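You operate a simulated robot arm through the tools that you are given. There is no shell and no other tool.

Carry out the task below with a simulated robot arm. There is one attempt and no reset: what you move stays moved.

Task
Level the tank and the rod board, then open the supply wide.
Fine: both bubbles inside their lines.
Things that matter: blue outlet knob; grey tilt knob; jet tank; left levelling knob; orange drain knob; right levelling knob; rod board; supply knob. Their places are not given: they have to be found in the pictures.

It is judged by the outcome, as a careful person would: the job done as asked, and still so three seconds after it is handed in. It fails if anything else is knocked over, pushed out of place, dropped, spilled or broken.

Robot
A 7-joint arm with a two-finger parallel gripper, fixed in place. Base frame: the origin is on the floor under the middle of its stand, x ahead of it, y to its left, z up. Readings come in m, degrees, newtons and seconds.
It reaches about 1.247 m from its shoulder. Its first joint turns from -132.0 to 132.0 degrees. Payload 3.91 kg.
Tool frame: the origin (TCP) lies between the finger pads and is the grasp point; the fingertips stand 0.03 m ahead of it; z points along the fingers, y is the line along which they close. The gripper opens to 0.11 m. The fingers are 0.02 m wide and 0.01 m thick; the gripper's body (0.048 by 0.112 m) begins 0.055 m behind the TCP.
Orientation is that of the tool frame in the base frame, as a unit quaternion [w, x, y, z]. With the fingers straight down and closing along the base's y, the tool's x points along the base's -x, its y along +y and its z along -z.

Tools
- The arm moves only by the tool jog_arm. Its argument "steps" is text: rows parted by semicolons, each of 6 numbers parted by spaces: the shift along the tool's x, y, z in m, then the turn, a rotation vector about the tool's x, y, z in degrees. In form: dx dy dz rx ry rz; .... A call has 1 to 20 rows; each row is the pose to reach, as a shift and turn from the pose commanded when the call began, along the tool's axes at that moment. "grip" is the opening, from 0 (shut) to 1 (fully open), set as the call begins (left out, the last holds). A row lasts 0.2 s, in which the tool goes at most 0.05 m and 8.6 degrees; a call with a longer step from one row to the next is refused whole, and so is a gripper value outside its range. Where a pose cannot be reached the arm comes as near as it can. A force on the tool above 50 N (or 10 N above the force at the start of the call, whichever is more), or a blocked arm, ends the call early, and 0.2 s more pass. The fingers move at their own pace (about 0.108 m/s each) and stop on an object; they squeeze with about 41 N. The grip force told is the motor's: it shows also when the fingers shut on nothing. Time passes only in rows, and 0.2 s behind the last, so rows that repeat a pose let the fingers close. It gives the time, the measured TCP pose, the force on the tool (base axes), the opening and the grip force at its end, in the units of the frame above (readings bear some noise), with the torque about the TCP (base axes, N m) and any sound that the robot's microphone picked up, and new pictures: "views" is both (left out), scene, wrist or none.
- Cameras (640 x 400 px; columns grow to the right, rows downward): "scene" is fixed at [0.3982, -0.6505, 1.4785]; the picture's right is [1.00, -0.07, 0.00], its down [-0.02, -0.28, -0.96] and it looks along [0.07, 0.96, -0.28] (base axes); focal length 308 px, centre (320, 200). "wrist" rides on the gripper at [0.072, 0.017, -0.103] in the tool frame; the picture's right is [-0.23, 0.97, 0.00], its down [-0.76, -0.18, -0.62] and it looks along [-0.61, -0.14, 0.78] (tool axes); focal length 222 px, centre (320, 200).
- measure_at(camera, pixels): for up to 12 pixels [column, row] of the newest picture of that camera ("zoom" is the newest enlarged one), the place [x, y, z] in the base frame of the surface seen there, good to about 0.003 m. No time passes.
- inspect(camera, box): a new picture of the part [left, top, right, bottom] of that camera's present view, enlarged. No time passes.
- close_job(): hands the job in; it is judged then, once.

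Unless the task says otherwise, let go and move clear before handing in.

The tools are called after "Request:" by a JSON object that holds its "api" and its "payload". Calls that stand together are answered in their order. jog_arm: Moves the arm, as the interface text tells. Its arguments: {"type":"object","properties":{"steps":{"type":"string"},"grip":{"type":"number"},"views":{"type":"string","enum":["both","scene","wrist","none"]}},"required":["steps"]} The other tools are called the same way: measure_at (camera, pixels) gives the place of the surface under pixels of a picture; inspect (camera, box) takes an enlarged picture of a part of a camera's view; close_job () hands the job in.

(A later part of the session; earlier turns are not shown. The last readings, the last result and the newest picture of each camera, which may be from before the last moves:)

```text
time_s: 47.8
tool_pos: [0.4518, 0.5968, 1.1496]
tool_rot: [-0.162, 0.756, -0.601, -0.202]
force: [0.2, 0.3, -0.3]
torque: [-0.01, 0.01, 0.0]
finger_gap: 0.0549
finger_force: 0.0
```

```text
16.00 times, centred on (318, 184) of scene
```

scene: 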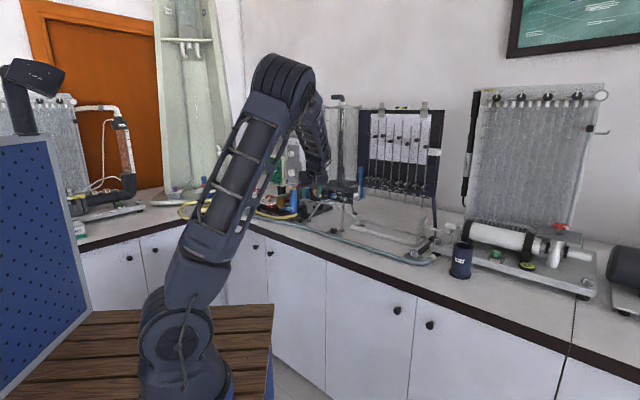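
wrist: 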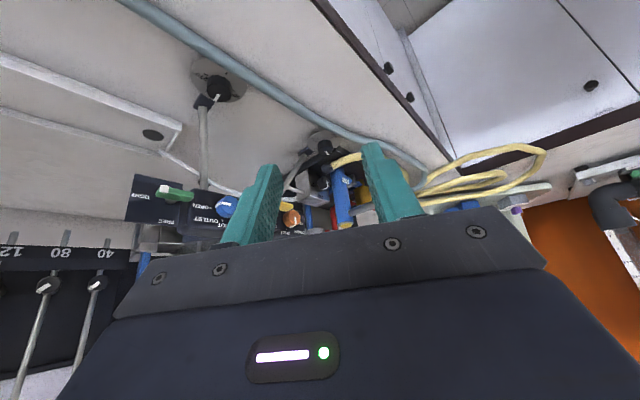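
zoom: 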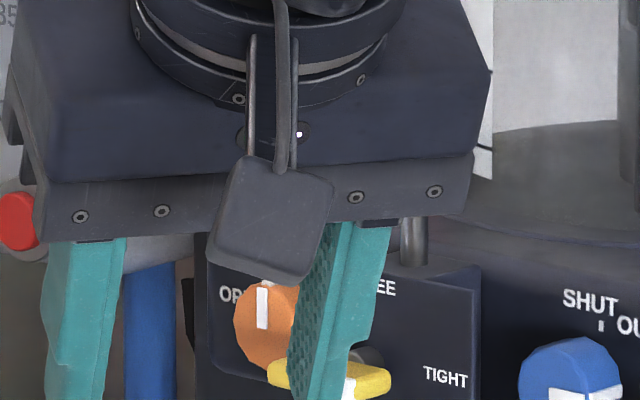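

The gripper blocks the view here; I'll continue on to the left knob, turning the wrist -103° about vertical on the way.

Request:
{"api": "jog_arm", "payload": {"steps": "-0.0167 0.0044 0.0158 3.96 0 6.86; -0.0335 0.0087 0.0317 7.92 0 13.72; -0.0502 0.0131 0.0475 11.88 0 20.58; -0.0669 0.0174 0.0634 15.85 0 27.45; -0.0837 0.0218 0.0792 19.81 0 34.31; -0.1004 0.0262 0.095 23.77 0 41.17; -0.1171 0.0305 0.1109 27.73 0 48.03; -0.1338 0.0349 0.1267 31.69 0 54.89; -0.1506 0.0393 0.1425 35.65 0 61.75; -0.1673 0.0436 0.1584 39.62 0 68.62; -0.184 0.048 0.1742 43.58 0 75.48; -0.2008 0.0523 0.1901 47.54 0 82.34; -0.2175 0.0567 0.2059 51.5 0 89.2; -0.2175 0.0567 0.2059 51.5 0 89.2", "grip": 0.5}}

Request:
{"api": "inspect", "payload": {"camera": "scene", "box": [298, 172, 338, 197]}}

```text
time_s: 50.8
tool_pos: [0.3303, 0.8706, 1.0807]
tool_rot: [0.259, 0.001, 0.966, -0.001]
force: [-0.2, -0.8, 1.1]
torque: [-0.01, 0.0, -0.02]
finger_gap: 0.0551
finger_force: 0.1
```

scene: 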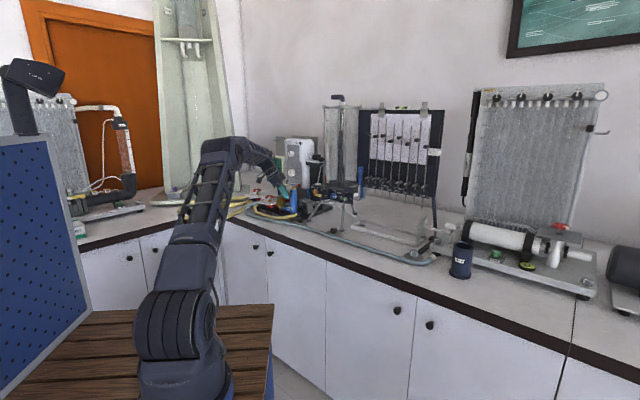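
wrist: 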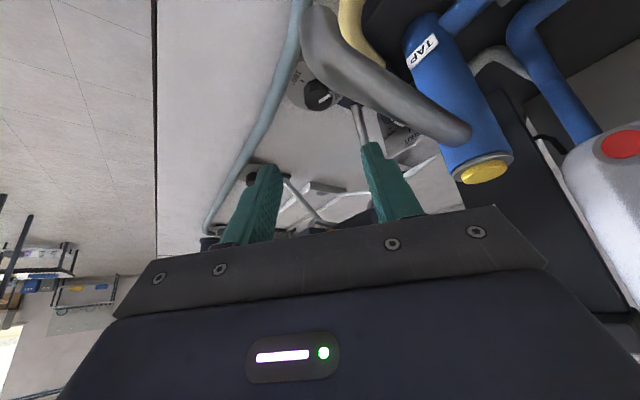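

```text
16.00 times, centred on (318, 184) of scene
```

zoom: 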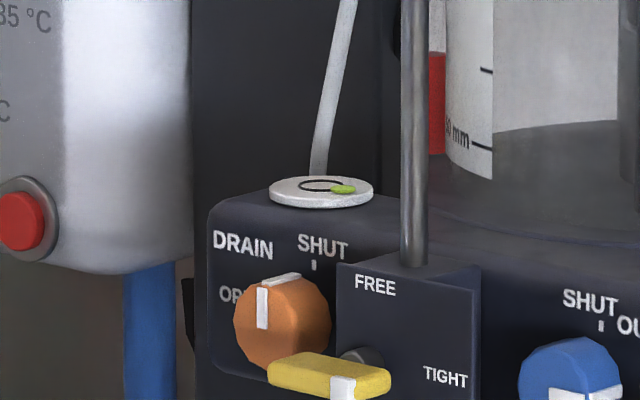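

The tank bubble has come to zoom (342,189), to the right-front of its ring, so the left knob should now do most of the rest. But the grey spout of the TAP at wrist (370,90) is near my approach, so I'll measure it and the knob.

Request:
{"api": "measure_at", "payload": {"camera": "wrist", "pixels": [[310, 20], [330, 55], [355, 80], [390, 105], [430, 125], [460, 140], [320, 95], [310, 95], [330, 98], [342, 110], [480, 170], [430, 90]]}}

Request:
{"api": "inspect", "payload": {"camera": "wrist", "box": [260, 40, 420, 140]}}

```text
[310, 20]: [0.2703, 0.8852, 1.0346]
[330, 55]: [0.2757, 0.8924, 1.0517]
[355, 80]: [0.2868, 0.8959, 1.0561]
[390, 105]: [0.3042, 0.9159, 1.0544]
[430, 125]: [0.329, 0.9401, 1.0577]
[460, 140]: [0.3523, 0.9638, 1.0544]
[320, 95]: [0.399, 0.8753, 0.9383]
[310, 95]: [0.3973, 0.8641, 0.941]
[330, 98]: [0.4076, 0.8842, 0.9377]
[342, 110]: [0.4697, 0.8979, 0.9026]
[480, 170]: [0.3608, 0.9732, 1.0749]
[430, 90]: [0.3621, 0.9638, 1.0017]
```

```text
4.00 times, centred on (340, 90) of wrist
```

zoom: 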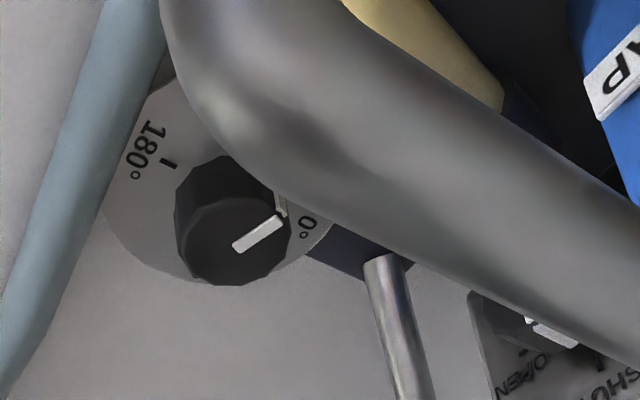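

The spout (z≈1.05, x 0.27–0.35, y 0.885–0.964) would foul the camera from this side, so I'll back off to -y and turn +45°, to approach the left knob from the front instead.

Request:
{"api": "jog_arm", "payload": {"steps": "0 -0.04 0 0 0 0; 0 -0.08 0 0 0 0; 0 -0.08 0 -3.75 0 -6.5; 0 -0.08 0 -7.5 0 -12.99; 0 -0.08 0 -11.25 0 -19.49; 0 -0.08 0 -15 0 -25.98; 0 -0.08 0 -18.75 0 -32.48; 0 -0.08 0 -22.5 0 -38.97; -0.0044 -0.067 0.0141 -22.5 0 -38.97; -0.0088 -0.0536 0.0282 -22.5 0 -38.97; -0.0088 -0.0536 0.0282 -22.5 0 -38.97", "grip": 0.5}}

Request:
{"api": "inspect", "payload": {"camera": "wrist", "box": [260, 50, 380, 125]}}

```text
time_s: 53.2
tool_pos: [0.3518, 0.8174, 1.0611]
tool_rot: [0.239, -0.369, 0.893, 0.099]
force: [0.1, 0.8, -0.3]
torque: [-0.01, 0.0, -0.02]
finger_gap: 0.055
finger_force: 0.0
```

scene: 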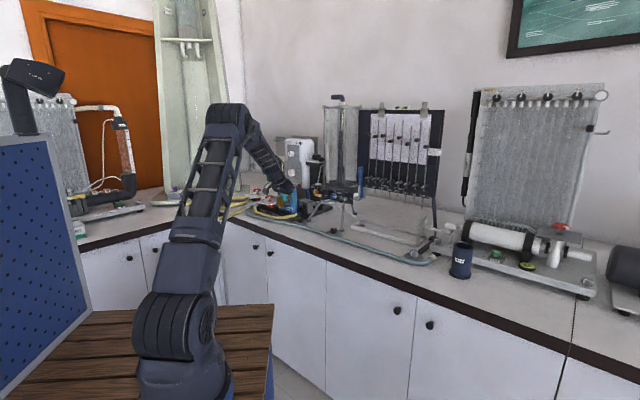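
wrist: 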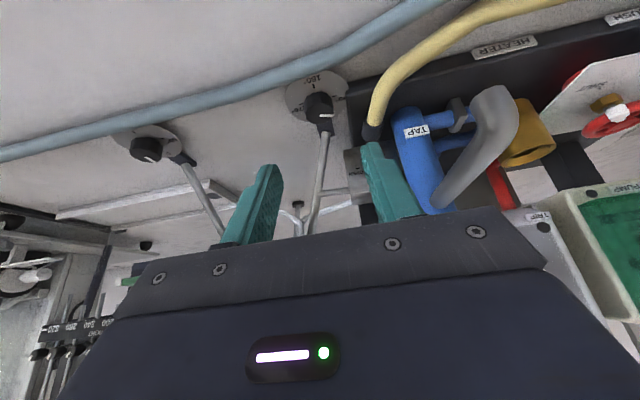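

```text
5.33 times, centred on (320, 88) of wrist
```

zoom: 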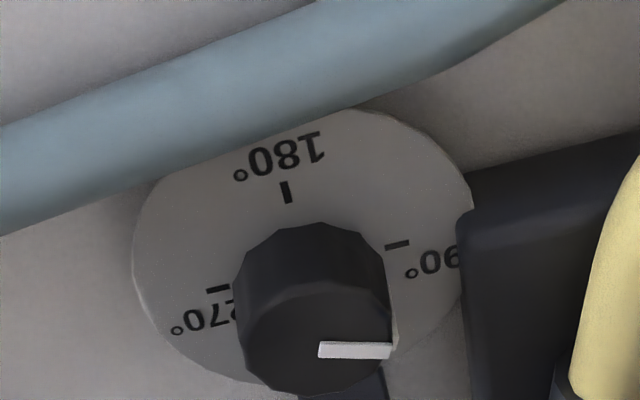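

The left knob and dial are clear at zoom (316,300), but the bench unit's black base plate (zoom ~ (480,260)) is close on the +y side. I'll measure both.

Request:
{"api": "measure_at", "payload": {"camera": "zoom", "pixels": [[316, 340], [245, 335], [388, 325], [316, 290], [316, 388], [262, 300], [370, 378], [470, 215], [480, 300], [520, 190], [475, 380], [520, 300]]}}

Request:
{"api": "inspect", "payload": {"camera": "wrist", "box": [280, 70, 400, 145]}}

```text
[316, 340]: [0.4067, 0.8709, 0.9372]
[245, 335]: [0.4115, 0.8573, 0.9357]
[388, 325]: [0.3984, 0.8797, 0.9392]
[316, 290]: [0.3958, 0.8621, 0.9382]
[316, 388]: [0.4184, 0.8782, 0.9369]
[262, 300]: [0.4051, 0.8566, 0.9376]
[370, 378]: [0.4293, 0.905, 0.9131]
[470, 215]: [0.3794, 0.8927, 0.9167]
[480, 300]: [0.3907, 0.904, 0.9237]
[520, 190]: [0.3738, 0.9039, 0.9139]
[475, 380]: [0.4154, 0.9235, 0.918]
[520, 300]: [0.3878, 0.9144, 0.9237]
```

```text
5.33 times, centred on (340, 108) of wrist
```

zoom: 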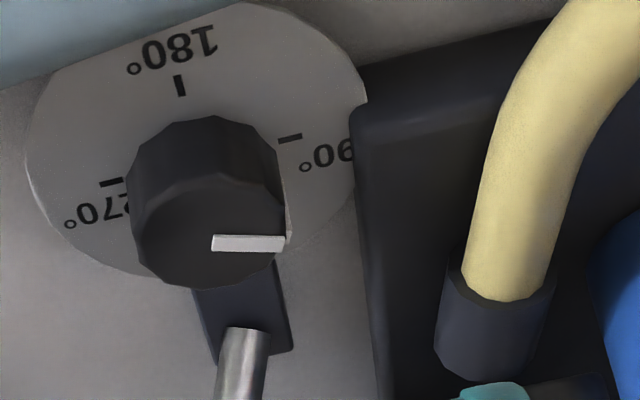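

The left knob's centre is about (0.407,0.870) and the plate's top is at z≈0.924, edge ~35 mm away. I'll narrow the fingers to 40 mm and go in so the tips stay just above the plate at z≈0.925.

Request:
{"api": "jog_arm", "payload": {"steps": "-0.0045 -0.0018 0.02 0 0 0; -0.0045 -0.0018 0.05 0 0 0; -0.0045 -0.0018 0.08 0 0 0; -0.0045 -0.0018 0.105 0 0 0; -0.0045 -0.0018 0.124 0 0 0; -0.0045 -0.0018 0.124 0 0 0", "grip": 0.364}}

Request:
{"api": "inspect", "payload": {"camera": "wrist", "box": [240, 120, 400, 220]}}

Request:
{"api": "inspect", "payload": {"camera": "scene", "box": [280, 200, 320, 225]}}

Request:
{"api": "inspect", "payload": {"camera": "scene", "box": [298, 172, 338, 197]}}

```text
time_s: 54.6
tool_pos: [0.3995, 0.863, 0.9547]
tool_rot: [0.239, -0.37, 0.892, 0.099]
force: [-0.3, -0.9, 0.6]
torque: [-0.02, 0.0, 0.0]
finger_gap: 0.0399
finger_force: 0.0
```

scene: 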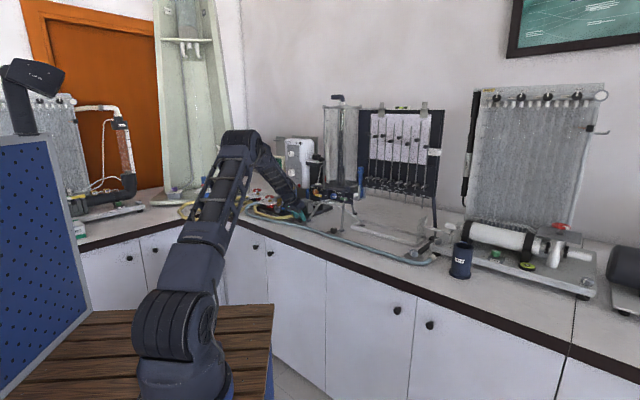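
wrist: 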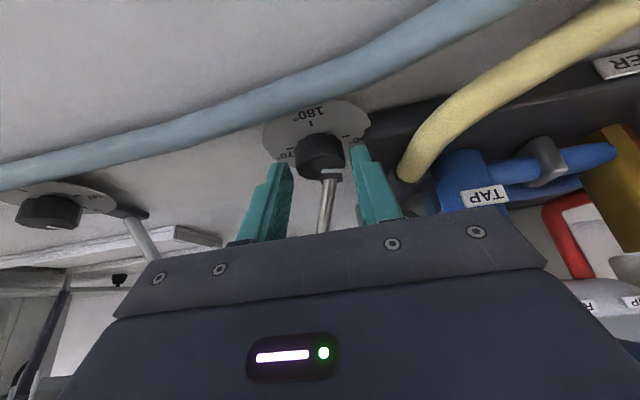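

```text
4.00 times, centred on (320, 170) of wrist
```

zoom: 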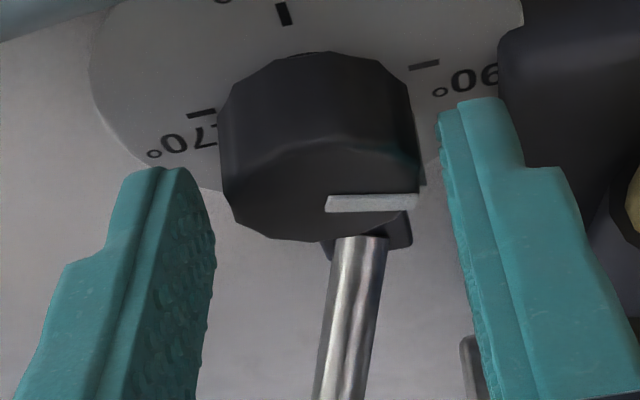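

```text
16.00 times, centred on (300, 212) of scene
```

zoom: 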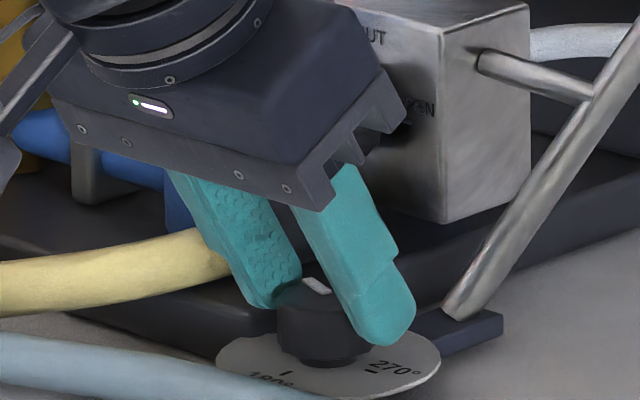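

```text
16.00 times, centred on (318, 184) of scene
```

zoom: 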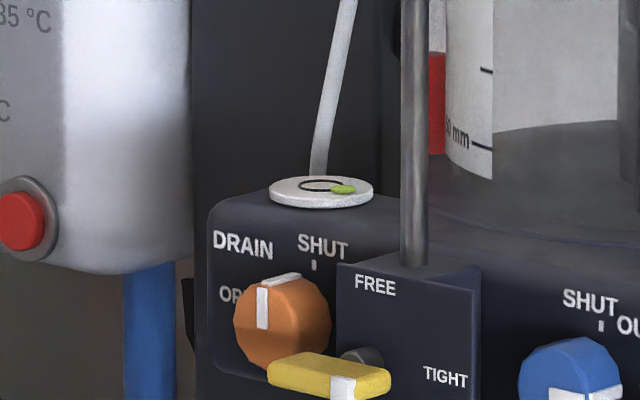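

The tips are clear of the plate and the knob is centred; the bubble at (342,189) is visible from here. I'll close on the left knob.

Request:
{"api": "jog_arm", "payload": {"steps": "0 -0.0005 0 0 0 0; 0 -0.0005 0 0 0 0; 0 -0.0005 0 0 0 0", "grip": 0, "views": "none"}}

```text
time_s: 55.4
tool_pos: [0.4003, 0.8623, 0.9549]
tool_rot: [0.239, -0.37, 0.892, 0.1]
force: [-7.6, 13.9, 0.6]
torque: [0.58, 0.35, 0.17]
finger_gap: 0.0312
finger_force: 45.4
```

Gripped with about 15 N of side force; I'll ease 1 mm along +y and turn the left knob 45° counter-clockwise.

Request:
{"api": "jog_arm", "payload": {"steps": "-0.0001 -0.0004 0 -3.75 0 -6.5; -0.0003 -0.0018 0.0002 -7.5 0 -12.99; -0.0007 -0.0032 0.0004 -11.25 0 -19.49; -0.0013 -0.0045 0.0007 -15 0 -25.98; -0.002 -0.0057 0.0011 -18.75 0 -32.48; -0.0028 -0.0068 0.0016 -22.5 0 -38.97; -0.0028 -0.0068 0.0016 -22.5 0 -38.97"}}

Request:
{"api": "inspect", "payload": {"camera": "scene", "box": [298, 172, 338, 197]}}

Request:
{"api": "inspect", "payload": {"camera": "wrist", "box": [240, 120, 400, 220]}}

```text
time_s: 57.0
tool_pos: [0.4076, 0.8598, 0.9539]
tool_rot: [-0.183, 0.683, -0.683, -0.183]
force: [-8.9, -3.0, 5.7]
torque: [-0.19, 0.39, 0.11]
finger_gap: 0.0312
finger_force: 45.0
```

scene: 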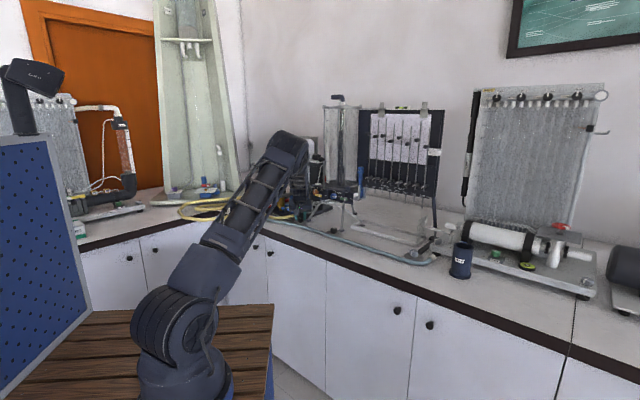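
wrist: 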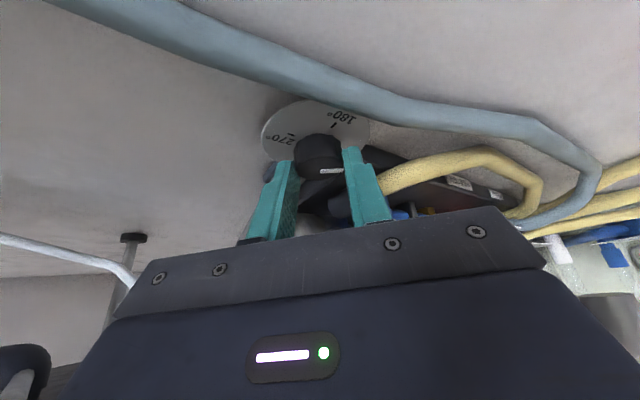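

```text
16.00 times, centred on (318, 184) of scene
```

zoom: 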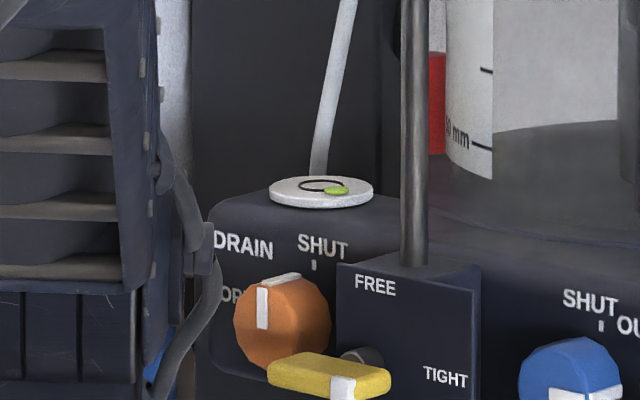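

```text
4.00 times, centred on (320, 170) of wrist
```

zoom: 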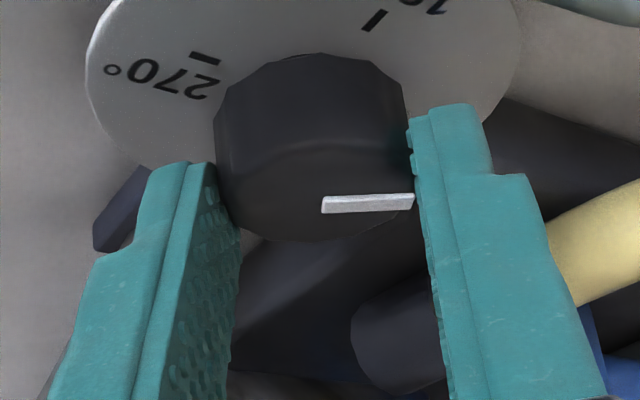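

The bubble moved to (336,190): the left knob works, pulling it leftward. I'll open, swing back 55°, and re-grip.

Request:
{"api": "jog_arm", "payload": {"steps": "0 0 0 0 0 0; -0.0001 0.0015 0.0001 3.93 0 6.8; -0.0004 0.003 0.0002 7.86 0 13.61; -0.0008 0.0044 0.0005 11.79 0 20.41; -0.0014 0.0057 0.0008 15.71 0 27.21; -0.0022 0.007 0.0012 19.64 0 34.02; -0.003 0.0081 0.0018 23.57 0 40.82; -0.0041 0.009 0.0023 27.5 0 47.63; -0.0041 0.009 0.0023 27.5 0 47.63", "grip": 0.364, "views": "wrist"}}

Request:
{"api": "inspect", "payload": {"camera": "wrist", "box": [240, 120, 400, 220]}}

Request:
{"api": "inspect", "payload": {"camera": "scene", "box": [298, 172, 338, 197]}}

Request:
{"api": "inspect", "payload": {"camera": "scene", "box": [270, 195, 310, 220]}}

```text
time_s: 59.0
tool_pos: [0.3986, 0.8635, 0.9541]
tool_rot: [0.246, -0.29, 0.922, 0.078]
force: [-0.1, 0.2, -0.8]
torque: [0.0, -0.01, 0.02]
finger_gap: 0.04
finger_force: 0.1
```

wrist: 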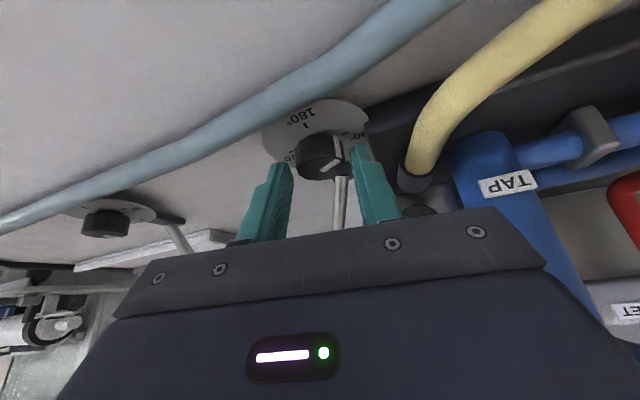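

```text
4.00 times, centred on (320, 170) of wrist
```

zoom: 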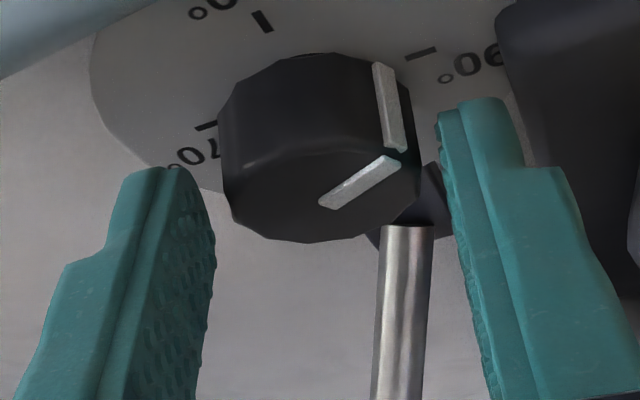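

```text
16.00 times, centred on (318, 184) of scene
```

zoom: 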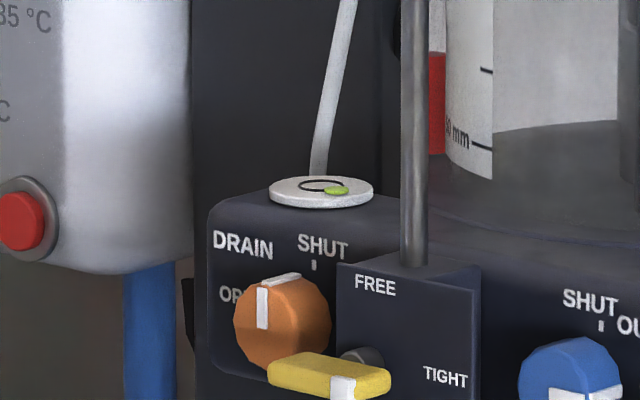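

```text
16.00 times, centred on (290, 208) of scene
```

zoom: 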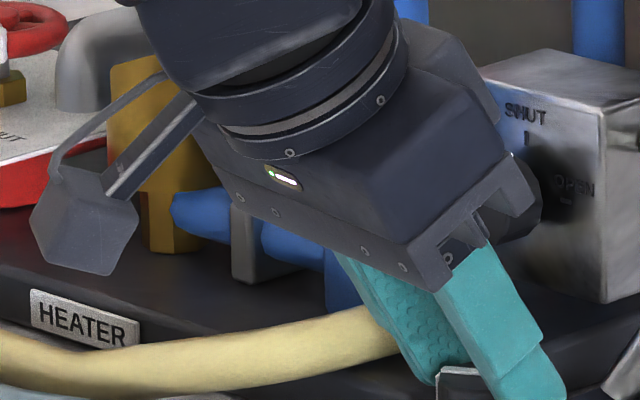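

The bubble is stable at (336,190) and the gripper is clear of the spout. I'll grip the left knob and turn 55° further.

Request:
{"api": "jog_arm", "payload": {"steps": "0 0 0 0 0 0; 0 0 0 0 0 0; 0 0 0 0 0 0", "grip": 0, "views": "none"}}

Request:
{"api": "jog_arm", "payload": {"steps": "-0.0001 -0.0015 0.0001 -3.93 0 -6.8; -0.0004 -0.003 0.0002 -7.86 0 -13.61; -0.0008 -0.0044 0.0005 -11.79 0 -20.41; -0.0014 -0.0057 0.0008 -15.71 0 -27.21; -0.0022 -0.007 0.0012 -19.64 0 -34.02; -0.003 -0.0081 0.0018 -23.57 0 -40.82; -0.0041 -0.009 0.0023 -27.5 0 -47.63; -0.0041 -0.009 0.0023 -27.5 0 -47.63", "views": "wrist"}}

Request:
{"api": "inspect", "payload": {"camera": "scene", "box": [298, 172, 338, 197]}}

```text
time_s: 59.8
tool_pos: [0.3978, 0.8639, 0.9546]
tool_rot: [0.247, -0.29, 0.921, 0.078]
force: [-3.0, 7.9, -1.8]
torque: [0.21, -0.11, 0.09]
finger_gap: 0.0312
finger_force: 44.4
```

```text
time_s: 61.6
tool_pos: [0.4075, 0.8602, 0.9549]
tool_rot: [-0.183, 0.684, -0.681, -0.184]
force: [-1.9, 6.8, -4.7]
torque: [0.6, 0.32, -0.02]
finger_gap: 0.0314
finger_force: 45.2
```

wrist: 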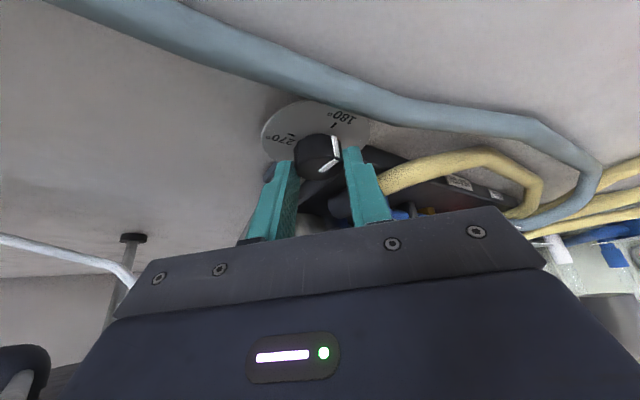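

```text
16.00 times, centred on (318, 184) of scene
```

zoom: 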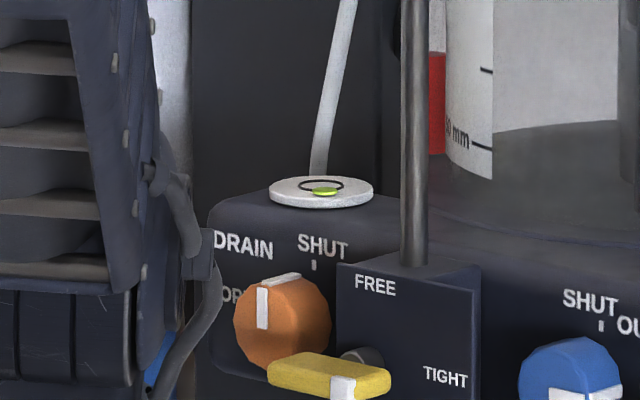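

The bubble is now at (324,191), nearly in line left-right but toward the camera. To judge it well I'll release, withdraw, and take the wrist camera above the vial for a near-vertical view.

Request:
{"api": "jog_arm", "payload": {"steps": "0 0 0 0 0 0; 0 0 0 0 0 0; 0 0 -0.03 0 0 0; 0 0 -0.07 0 0 0; 0 0 -0.12 0 0 0; -0.025 0 -0.163 0 0 0; -0.05 0 -0.2065 0 0 0; -0.075 0 -0.25 0 0 0; -0.1 0 -0.293 0 0 0; -0.1049 -0.0059 -0.2904 3.75 0 6.5; -0.1097 -0.0118 -0.2879 7.5 0 12.99; -0.1146 -0.0178 -0.2853 11.25 0 19.49; -0.1194 -0.0237 -0.2827 15 0 25.98; -0.1243 -0.0296 -0.2802 18.75 0 32.48; -0.1291 -0.0355 -0.2776 22.5 0 38.97; -0.1291 -0.0355 -0.2776 22.5 0 38.97", "grip": 0.364}}

```text
refused: row 7 steps farther than a row can; nothing moved
```

One row was slightly too long; I'll use smaller steps for the same move.

Request:
{"api": "jog_arm", "payload": {"steps": "0 0 0 0 0 0; 0 0 0 0 0 0; 0 0 -0.03 0 0 0; 0 0 -0.07 0 0 0; 0 0 -0.115 0 0 0; -0.02 0 -0.1506 0 0 0; -0.04 0 -0.1862 0 0 0; -0.06 0 -0.2218 0 0 0; -0.08 0 -0.2574 0 0 0; -0.1 0 -0.293 0 0 0; -0.1049 -0.0059 -0.2904 3.75 0 6.5; -0.1097 -0.0118 -0.2879 7.5 0 12.99; -0.1146 -0.0178 -0.2853 11.25 0 19.49; -0.1194 -0.0237 -0.2827 15 0 25.98; -0.1243 -0.0296 -0.2802 18.75 0 32.48; -0.1291 -0.0355 -0.2776 22.5 0 38.97; -0.1291 -0.0355 -0.2776 22.5 0 38.97", "grip": 0.364}}

```text
time_s: 65.2
tool_pos: [0.4453, 0.8315, 1.2609]
tool_rot: [0.239, -0.37, 0.892, 0.099]
force: [-0.1, -0.6, -0.3]
torque: [-0.04, 0.02, -0.01]
finger_gap: 0.0401
finger_force: 0.0
```

scene: 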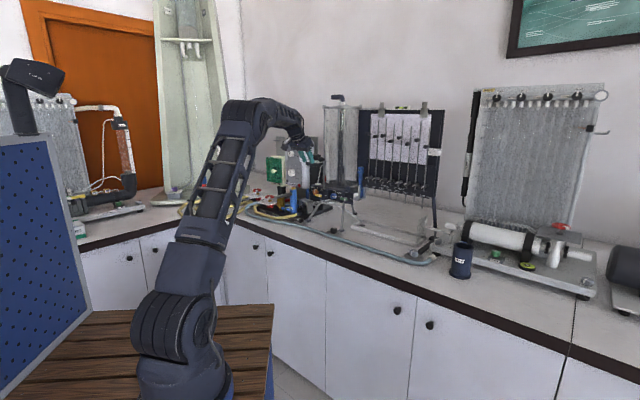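
wrist: 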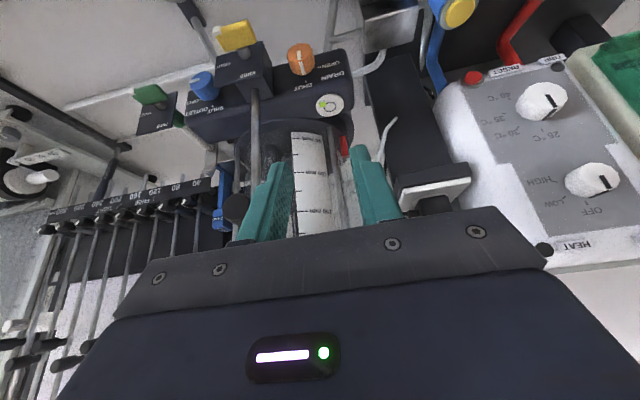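

The vial is now visible from above at wrist (330,104). I'll zoom in on it.

Request:
{"api": "inspect", "payload": {"camera": "wrist", "box": [310, 92, 350, 117]}}

Request:
{"api": "inspect", "payload": {"camera": "scene", "box": [298, 172, 338, 197]}}

```text
16.00 times, centred on (330, 104) of wrist
```

zoom: 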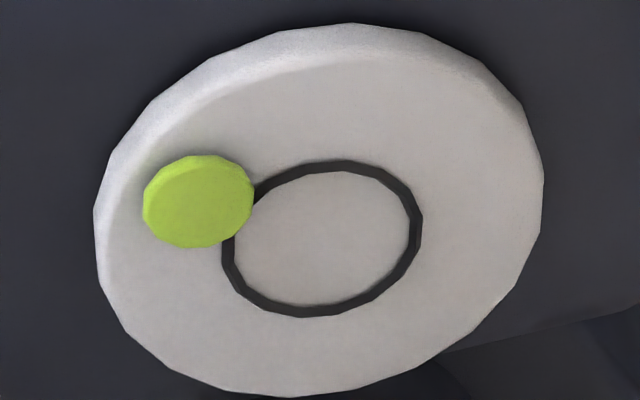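

```text
16.00 times, centred on (318, 184) of scene
```

zoom: 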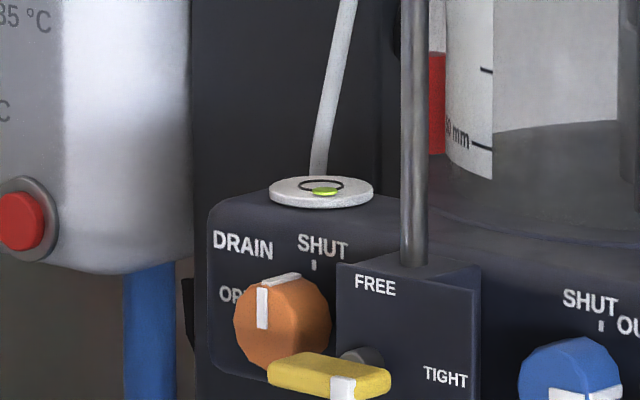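

From above, the bubble (zoom (198,201)) sits right-front of the ring (322,238), with the offset direction fitting a model in which the right leg is too high by ~137° of turn and the left low by ~12°. I'll go back to the right knob, first via the clear waypoint, turning +58°.

Request:
{"api": "jog_arm", "payload": {"steps": "0.0244 -0.0213 0.002 -3.625 0 -6.28; 0.0489 -0.0426 0.0039 -7.25 0 -12.56; 0.0733 -0.0639 0.0059 -10.875 0 -18.84; 0.0977 -0.0853 0.0079 -14.5 0 -25.11; 0.1221 -0.1066 0.0098 -18.125 0 -31.39; 0.1466 -0.1279 0.0118 -21.75 0 -37.67; 0.171 -0.1492 0.0137 -25.375 0 -43.95; 0.1954 -0.1705 0.0157 -29 0 -50.23; 0.1954 -0.1705 0.0157 -29 0 -50.23", "grip": 0.5}}

```text
time_s: 67.2
tool_pos: [0.4525, 0.5982, 1.1482]
tool_rot: [-0.161, 0.756, -0.601, -0.202]
force: [-0.9, -0.4, 0.3]
torque: [0.04, -0.01, 0.03]
finger_gap: 0.0549
finger_force: 0.0
```

scene: 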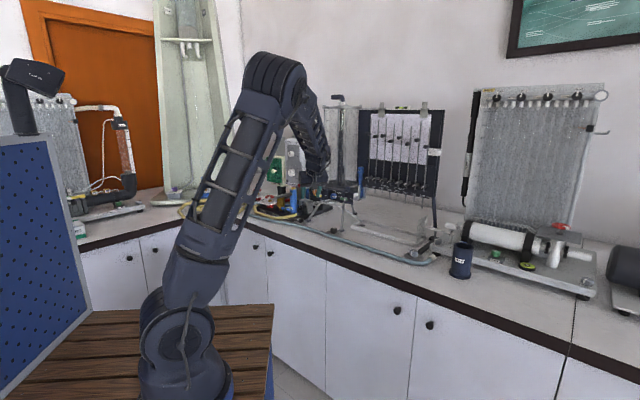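
wrist: 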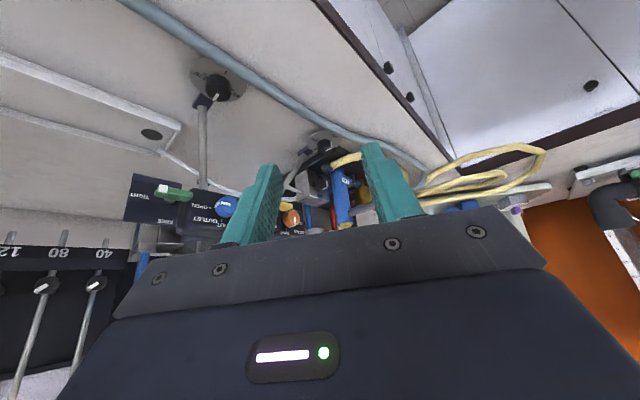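

The pose matches the earlier waypoint. I'll retrace the earlier path down to the right knob with fingers at 55 mm.

Request:
{"api": "jog_arm", "payload": {"steps": "0.0085 -0.0344 0.0253 0 0 0; 0.0169 -0.0688 0.0503 0 0 0; 0.0253 -0.1032 0.0753 0 0 0; 0.0337 -0.1376 0.1003 0 0 0; 0.0337 -0.1376 0.1403 0 0 0; 0.0337 -0.1376 0.1803 0 0 0; 0.0337 -0.1376 0.2093 0 0 0; 0.0337 -0.1376 0.2093 0 0 0", "grip": 0.5, "views": "wrist"}}

Request:
{"api": "inspect", "payload": {"camera": "wrist", "box": [240, 120, 400, 220]}}

```text
time_s: 69.0
tool_pos: [0.5704, 0.7, 0.9525]
tool_rot: [-0.161, 0.755, -0.602, -0.202]
force: [0.5, 0.0, -0.6]
torque: [0.0, 0.01, 0.03]
finger_gap: 0.0549
finger_force: 0.2
```

wrist: 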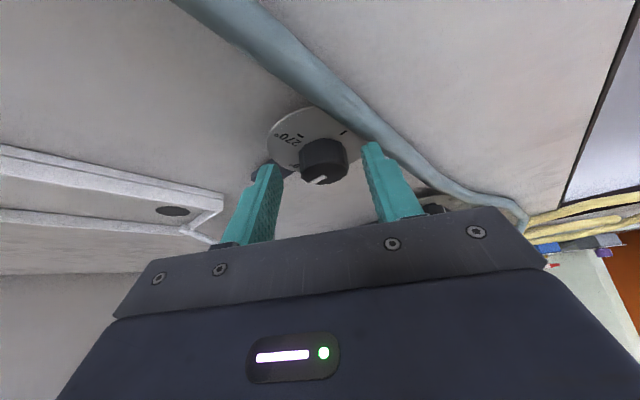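

```text
4.00 times, centred on (320, 170) of wrist
```

zoom: 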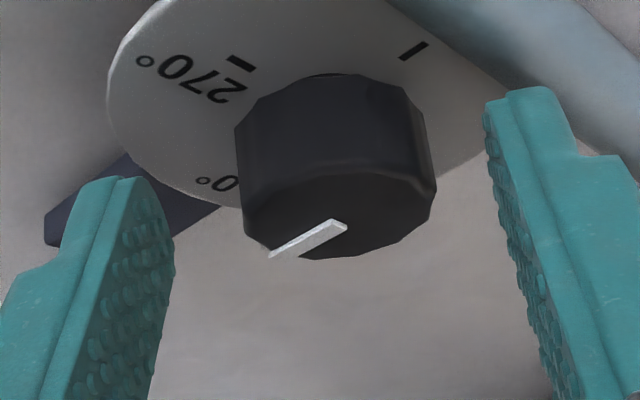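

The knob sits about 3 mm toward +y and 5 mm ahead of the tool. I'll correct by (-4.2, +2.7, +3.9) mm in the tool frame and then close.

Request:
{"api": "jog_arm", "payload": {"steps": "-0.0042 0.0027 0.0037 0 0 0; -0.0042 0.0027 0.0037 0 0 0", "grip": 0.5, "views": "none"}}

Request:
{"api": "jog_arm", "payload": {"steps": "0 0 0 0 0 0; 0 0 0 0 0 0; 0 0 0 0 0 0", "grip": 0, "views": "wrist"}}

Request:
{"api": "inspect", "payload": {"camera": "wrist", "box": [240, 120, 400, 220]}}

```text
time_s: 69.6
tool_pos: [0.5653, 0.7053, 0.9508]
tool_rot: [-0.162, 0.756, -0.601, -0.203]
force: [-0.5, -1.2, -0.8]
torque: [-0.04, 0.01, 0.0]
finger_gap: 0.0551
finger_force: 0.1
```

```text
time_s: 70.4
tool_pos: [0.5657, 0.7064, 0.9502]
tool_rot: [-0.162, 0.755, -0.603, -0.202]
force: [12.7, 7.5, -1.2]
torque: [0.21, 0.01, -0.15]
finger_gap: 0.0314
finger_force: 45.3
```

wrist: 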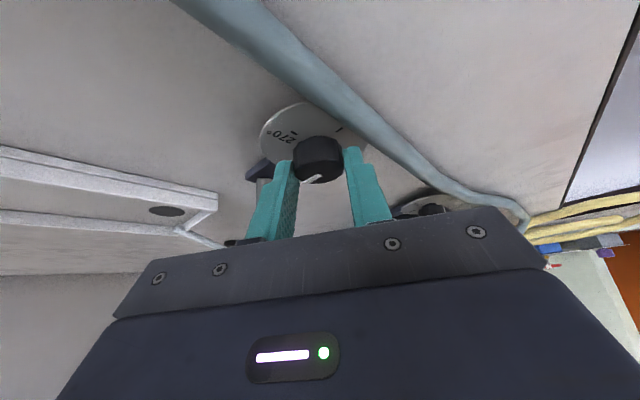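

```text
4.00 times, centred on (320, 170) of wrist
```

zoom: 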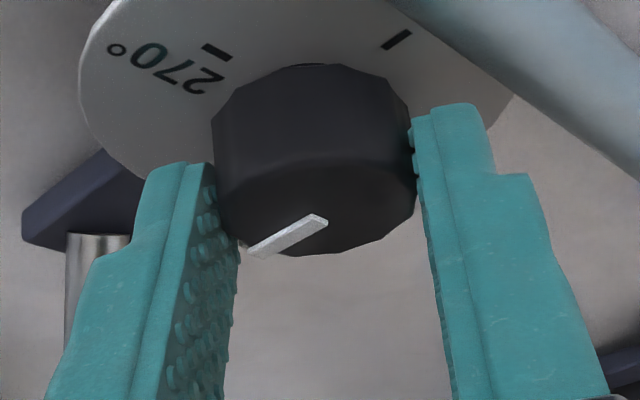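

Gripped. Now I'll turn the right knob 88° clockwise to lower that leg.

Request:
{"api": "jog_arm", "payload": {"steps": "-0.0001 0.0008 0.0001 4 0 6.93; -0.0004 0.0023 0.0002 8 0 13.86; -0.0008 0.0038 0.0005 12 0 20.78; -0.0014 0.0051 0.0008 16 0 27.71; -0.0022 0.0064 0.0013 20 0 34.64; -0.0032 0.0075 0.0018 24 0 41.57; -0.0042 0.0084 0.0024 28 0 48.5; -0.0054 0.0092 0.0031 32 0 55.42; -0.0066 0.0098 0.0038 36 0 62.35; -0.0079 0.0101 0.0045 40 0 69.28; -0.0092 0.0103 0.0053 44 0 76.21; -0.0092 0.0103 0.0053 44 0 76.21"}}

Request:
{"api": "inspect", "payload": {"camera": "scene", "box": [298, 172, 338, 197]}}

Request:
{"api": "inspect", "payload": {"camera": "wrist", "box": [240, 120, 400, 220]}}

```text
time_s: 71.8
tool_pos: [0.5589, 0.7069, 0.9503]
tool_rot: [0.23, -0.449, 0.855, 0.121]
force: [-0.2, -5.3, 4.7]
torque: [-0.05, 0.59, -0.04]
finger_gap: 0.0317
finger_force: 45.1
stopped in row 7: the force on the tool passed its limit at 51 N (the readings are from after the stop); the commanded pose is now the measured one
```

scene: 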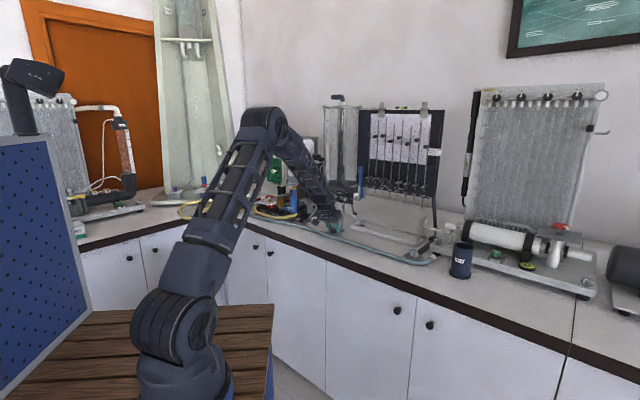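
wrist: 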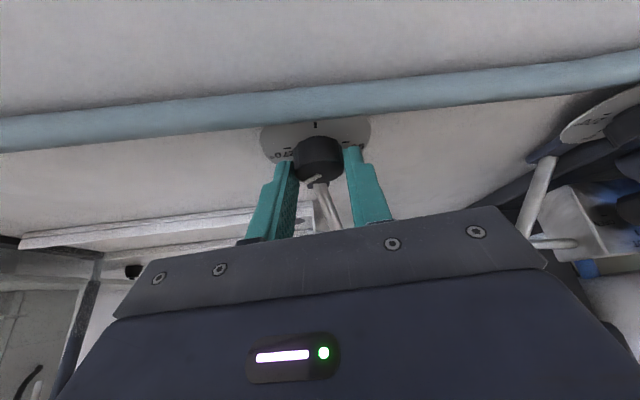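

```text
16.00 times, centred on (318, 184) of scene
```

zoom: 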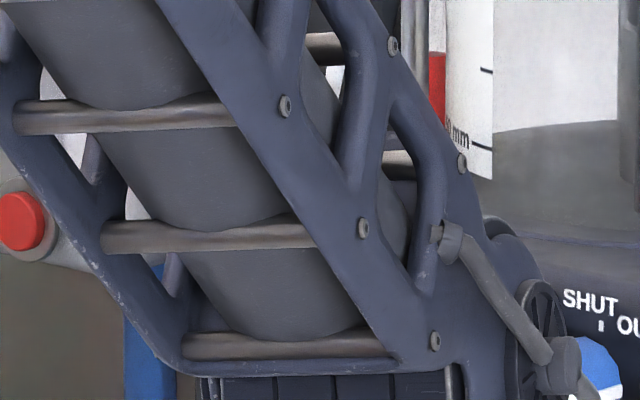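

```text
4.00 times, centred on (320, 170) of wrist
```

zoom: 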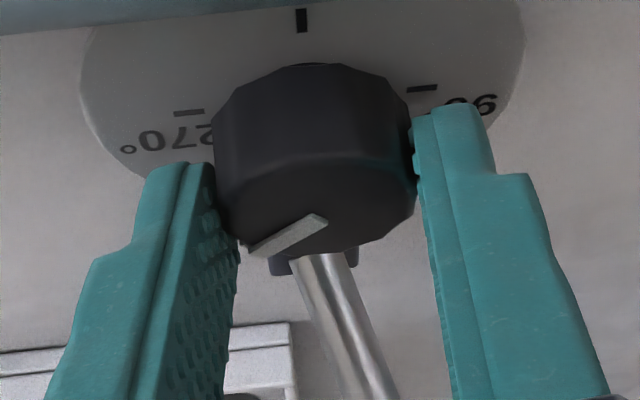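

The move stopped on a side-force limit after about 48° of clockwise turn; the force is now small again. I'll continue 40° clockwise from here, with the turn centred on the knob.

Request:
{"api": "jog_arm", "payload": {"steps": "-0.0001 0.0015 0.0001 4 0 6.93; -0.0004 0.003 0.0002 8 0 13.86; -0.0008 0.0045 0.0005 12 0 20.78; -0.0014 0.0058 0.0008 16 0 27.71; -0.0022 0.0071 0.0013 20 0 34.64; -0.0022 0.0071 0.0013 20 0 34.64"}}

Request:
{"api": "inspect", "payload": {"camera": "scene", "box": [298, 172, 338, 197]}}

Request:
{"api": "inspect", "payload": {"camera": "wrist", "box": [240, 120, 400, 220]}}

```text
time_s: 73.2
tool_pos: [0.5558, 0.7126, 0.951]
tool_rot: [0.257, -0.129, 0.957, 0.035]
force: [17.7, -19.1, 8.0]
torque: [0.02, -1.23, -0.2]
finger_gap: 0.0319
finger_force: 45.8
```

scene: 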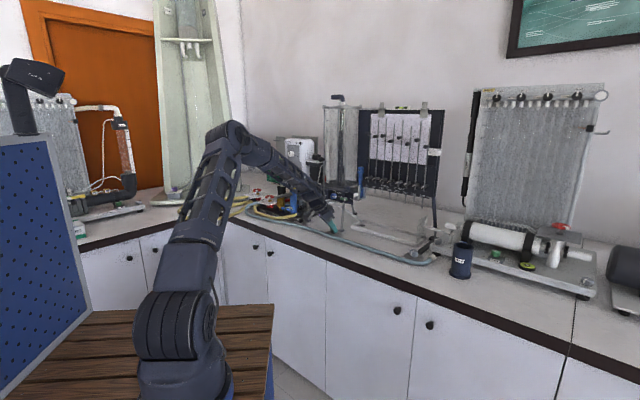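
wrist: 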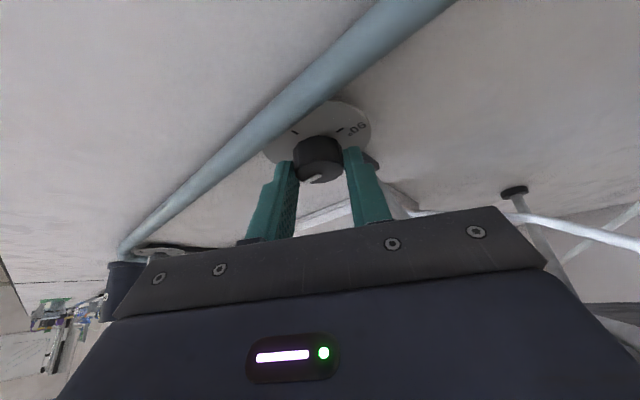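

```text
16.00 times, centred on (318, 184) of scene
```

zoom: 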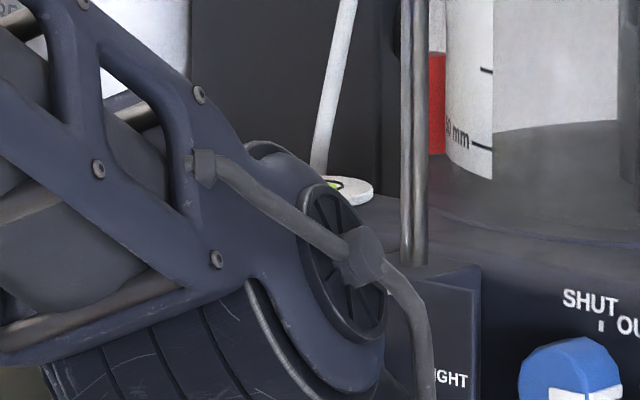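

```text
4.00 times, centred on (320, 170) of wrist
```

zoom: 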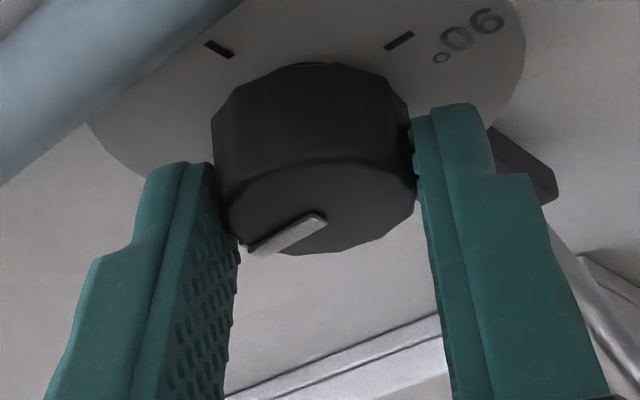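

The bubble is moving back toward its ring (partly visible at (333,185)). I'll open, swing the wrist +48°, and re-grip for the remaining clockwise turn.

Request:
{"api": "jog_arm", "payload": {"steps": "0 0 0 0 0 0; 0 0 0 0 0 0; -0.0001 -0.0015 0.0001 -4 0 -6.93; -0.0004 -0.003 0.0002 -8 0 -13.86; -0.0008 -0.0045 0.0005 -12 0 -20.78; -0.0014 -0.0058 0.0008 -16 0 -27.71; -0.0022 -0.0071 0.0013 -20 0 -34.64; -0.0032 -0.0082 0.0018 -24 0 -41.57; -0.0042 -0.0091 0.0024 -28 0 -48.5; -0.0042 -0.0091 0.0024 -28 0 -48.5", "grip": 0.5, "views": "wrist"}}

Request:
{"api": "inspect", "payload": {"camera": "wrist", "box": [240, 120, 400, 220]}}

Request:
{"api": "inspect", "payload": {"camera": "scene", "box": [298, 172, 338, 197]}}

```text
time_s: 75.4
tool_pos: [0.5615, 0.7051, 0.9495]
tool_rot: [0.212, -0.565, 0.783, 0.151]
force: [0.4, 0.5, 0.0]
torque: [0.03, 0.02, 0.0]
finger_gap: 0.055
finger_force: 0.1
```

wrist: 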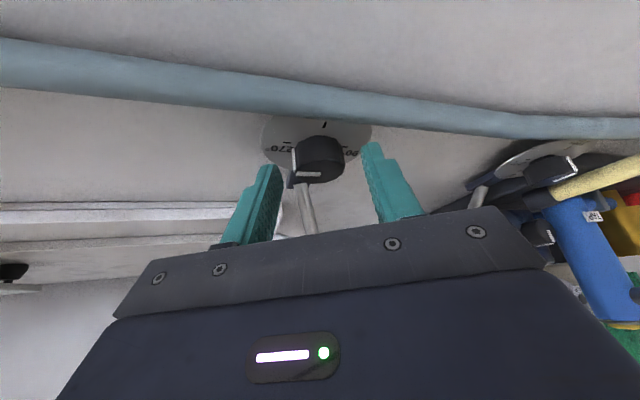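

```text
4.00 times, centred on (320, 170) of wrist
```

zoom: 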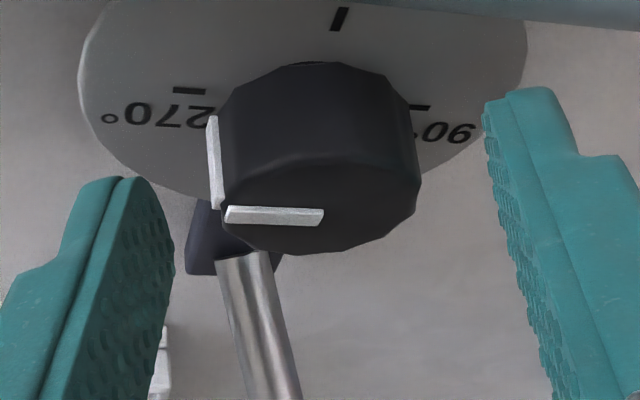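

```text
16.00 times, centred on (318, 184) of scene
```

zoom: 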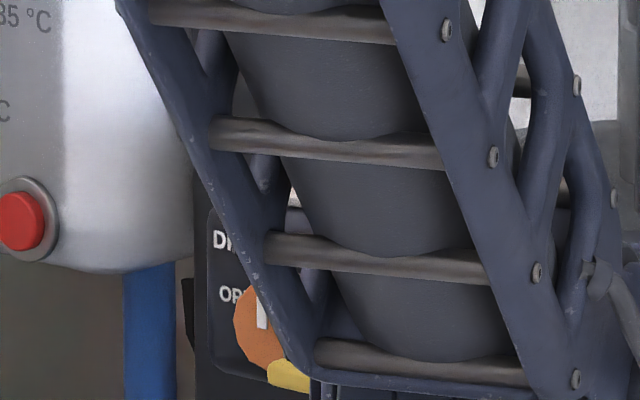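

The knob is centred (zoom 320). I'll grip it and turn 46° clockwise.

Request:
{"api": "jog_arm", "payload": {"steps": "0 0 0 0 0 0; 0 0 0 0 0 0; 0 0 0 0 0 0", "grip": 0, "views": "none"}}

Request:
{"api": "jog_arm", "payload": {"steps": "-0.0001 0.0015 0.0001 4 0 6.93; -0.0004 0.003 0.0002 8 0 13.86; -0.0008 0.0045 0.0005 12 0 20.78; -0.0014 0.0058 0.0008 16 0 27.71; -0.0022 0.0071 0.0013 20 0 34.64; -0.003 0.0079 0.0017 23 0 39.84; -0.003 0.0079 0.0017 23 0 39.84", "views": "wrist"}}

Request:
{"api": "inspect", "payload": {"camera": "scene", "box": [298, 172, 338, 197]}}

```text
time_s: 76.2
tool_pos: [0.5615, 0.7062, 0.9511]
tool_rot: [0.211, -0.564, 0.784, 0.152]
force: [-1.3, 0.1, 1.9]
torque: [0.13, 0.46, 0.0]
finger_gap: 0.0315
finger_force: 45.4
```

```text
time_s: 77.8
tool_pos: [0.5576, 0.7105, 0.9504]
tool_rot: [0.253, -0.211, 0.942, 0.057]
force: [4.1, -23.7, 6.8]
torque: [-0.41, -0.11, -0.22]
finger_gap: 0.0318
finger_force: 45.3
```

wrist: 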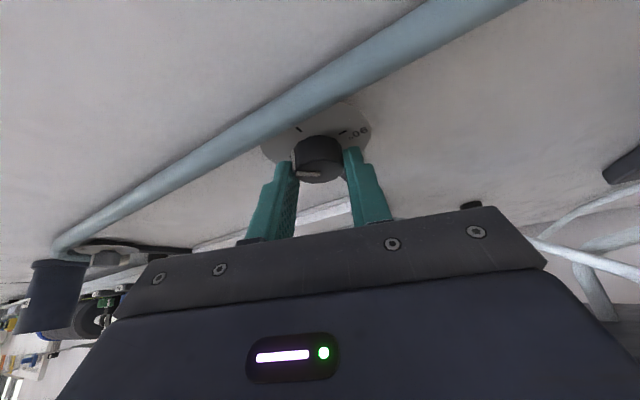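

```text
16.00 times, centred on (318, 184) of scene
```

zoom: 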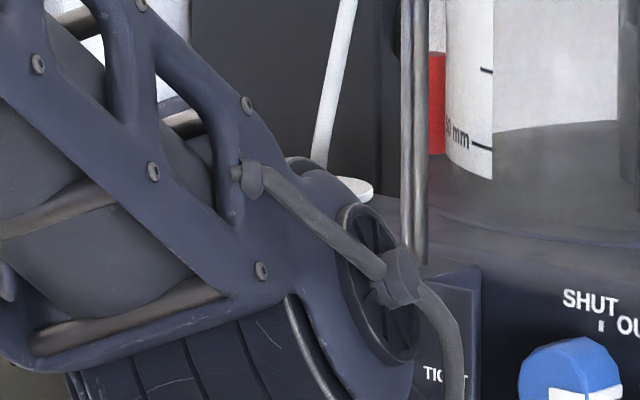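

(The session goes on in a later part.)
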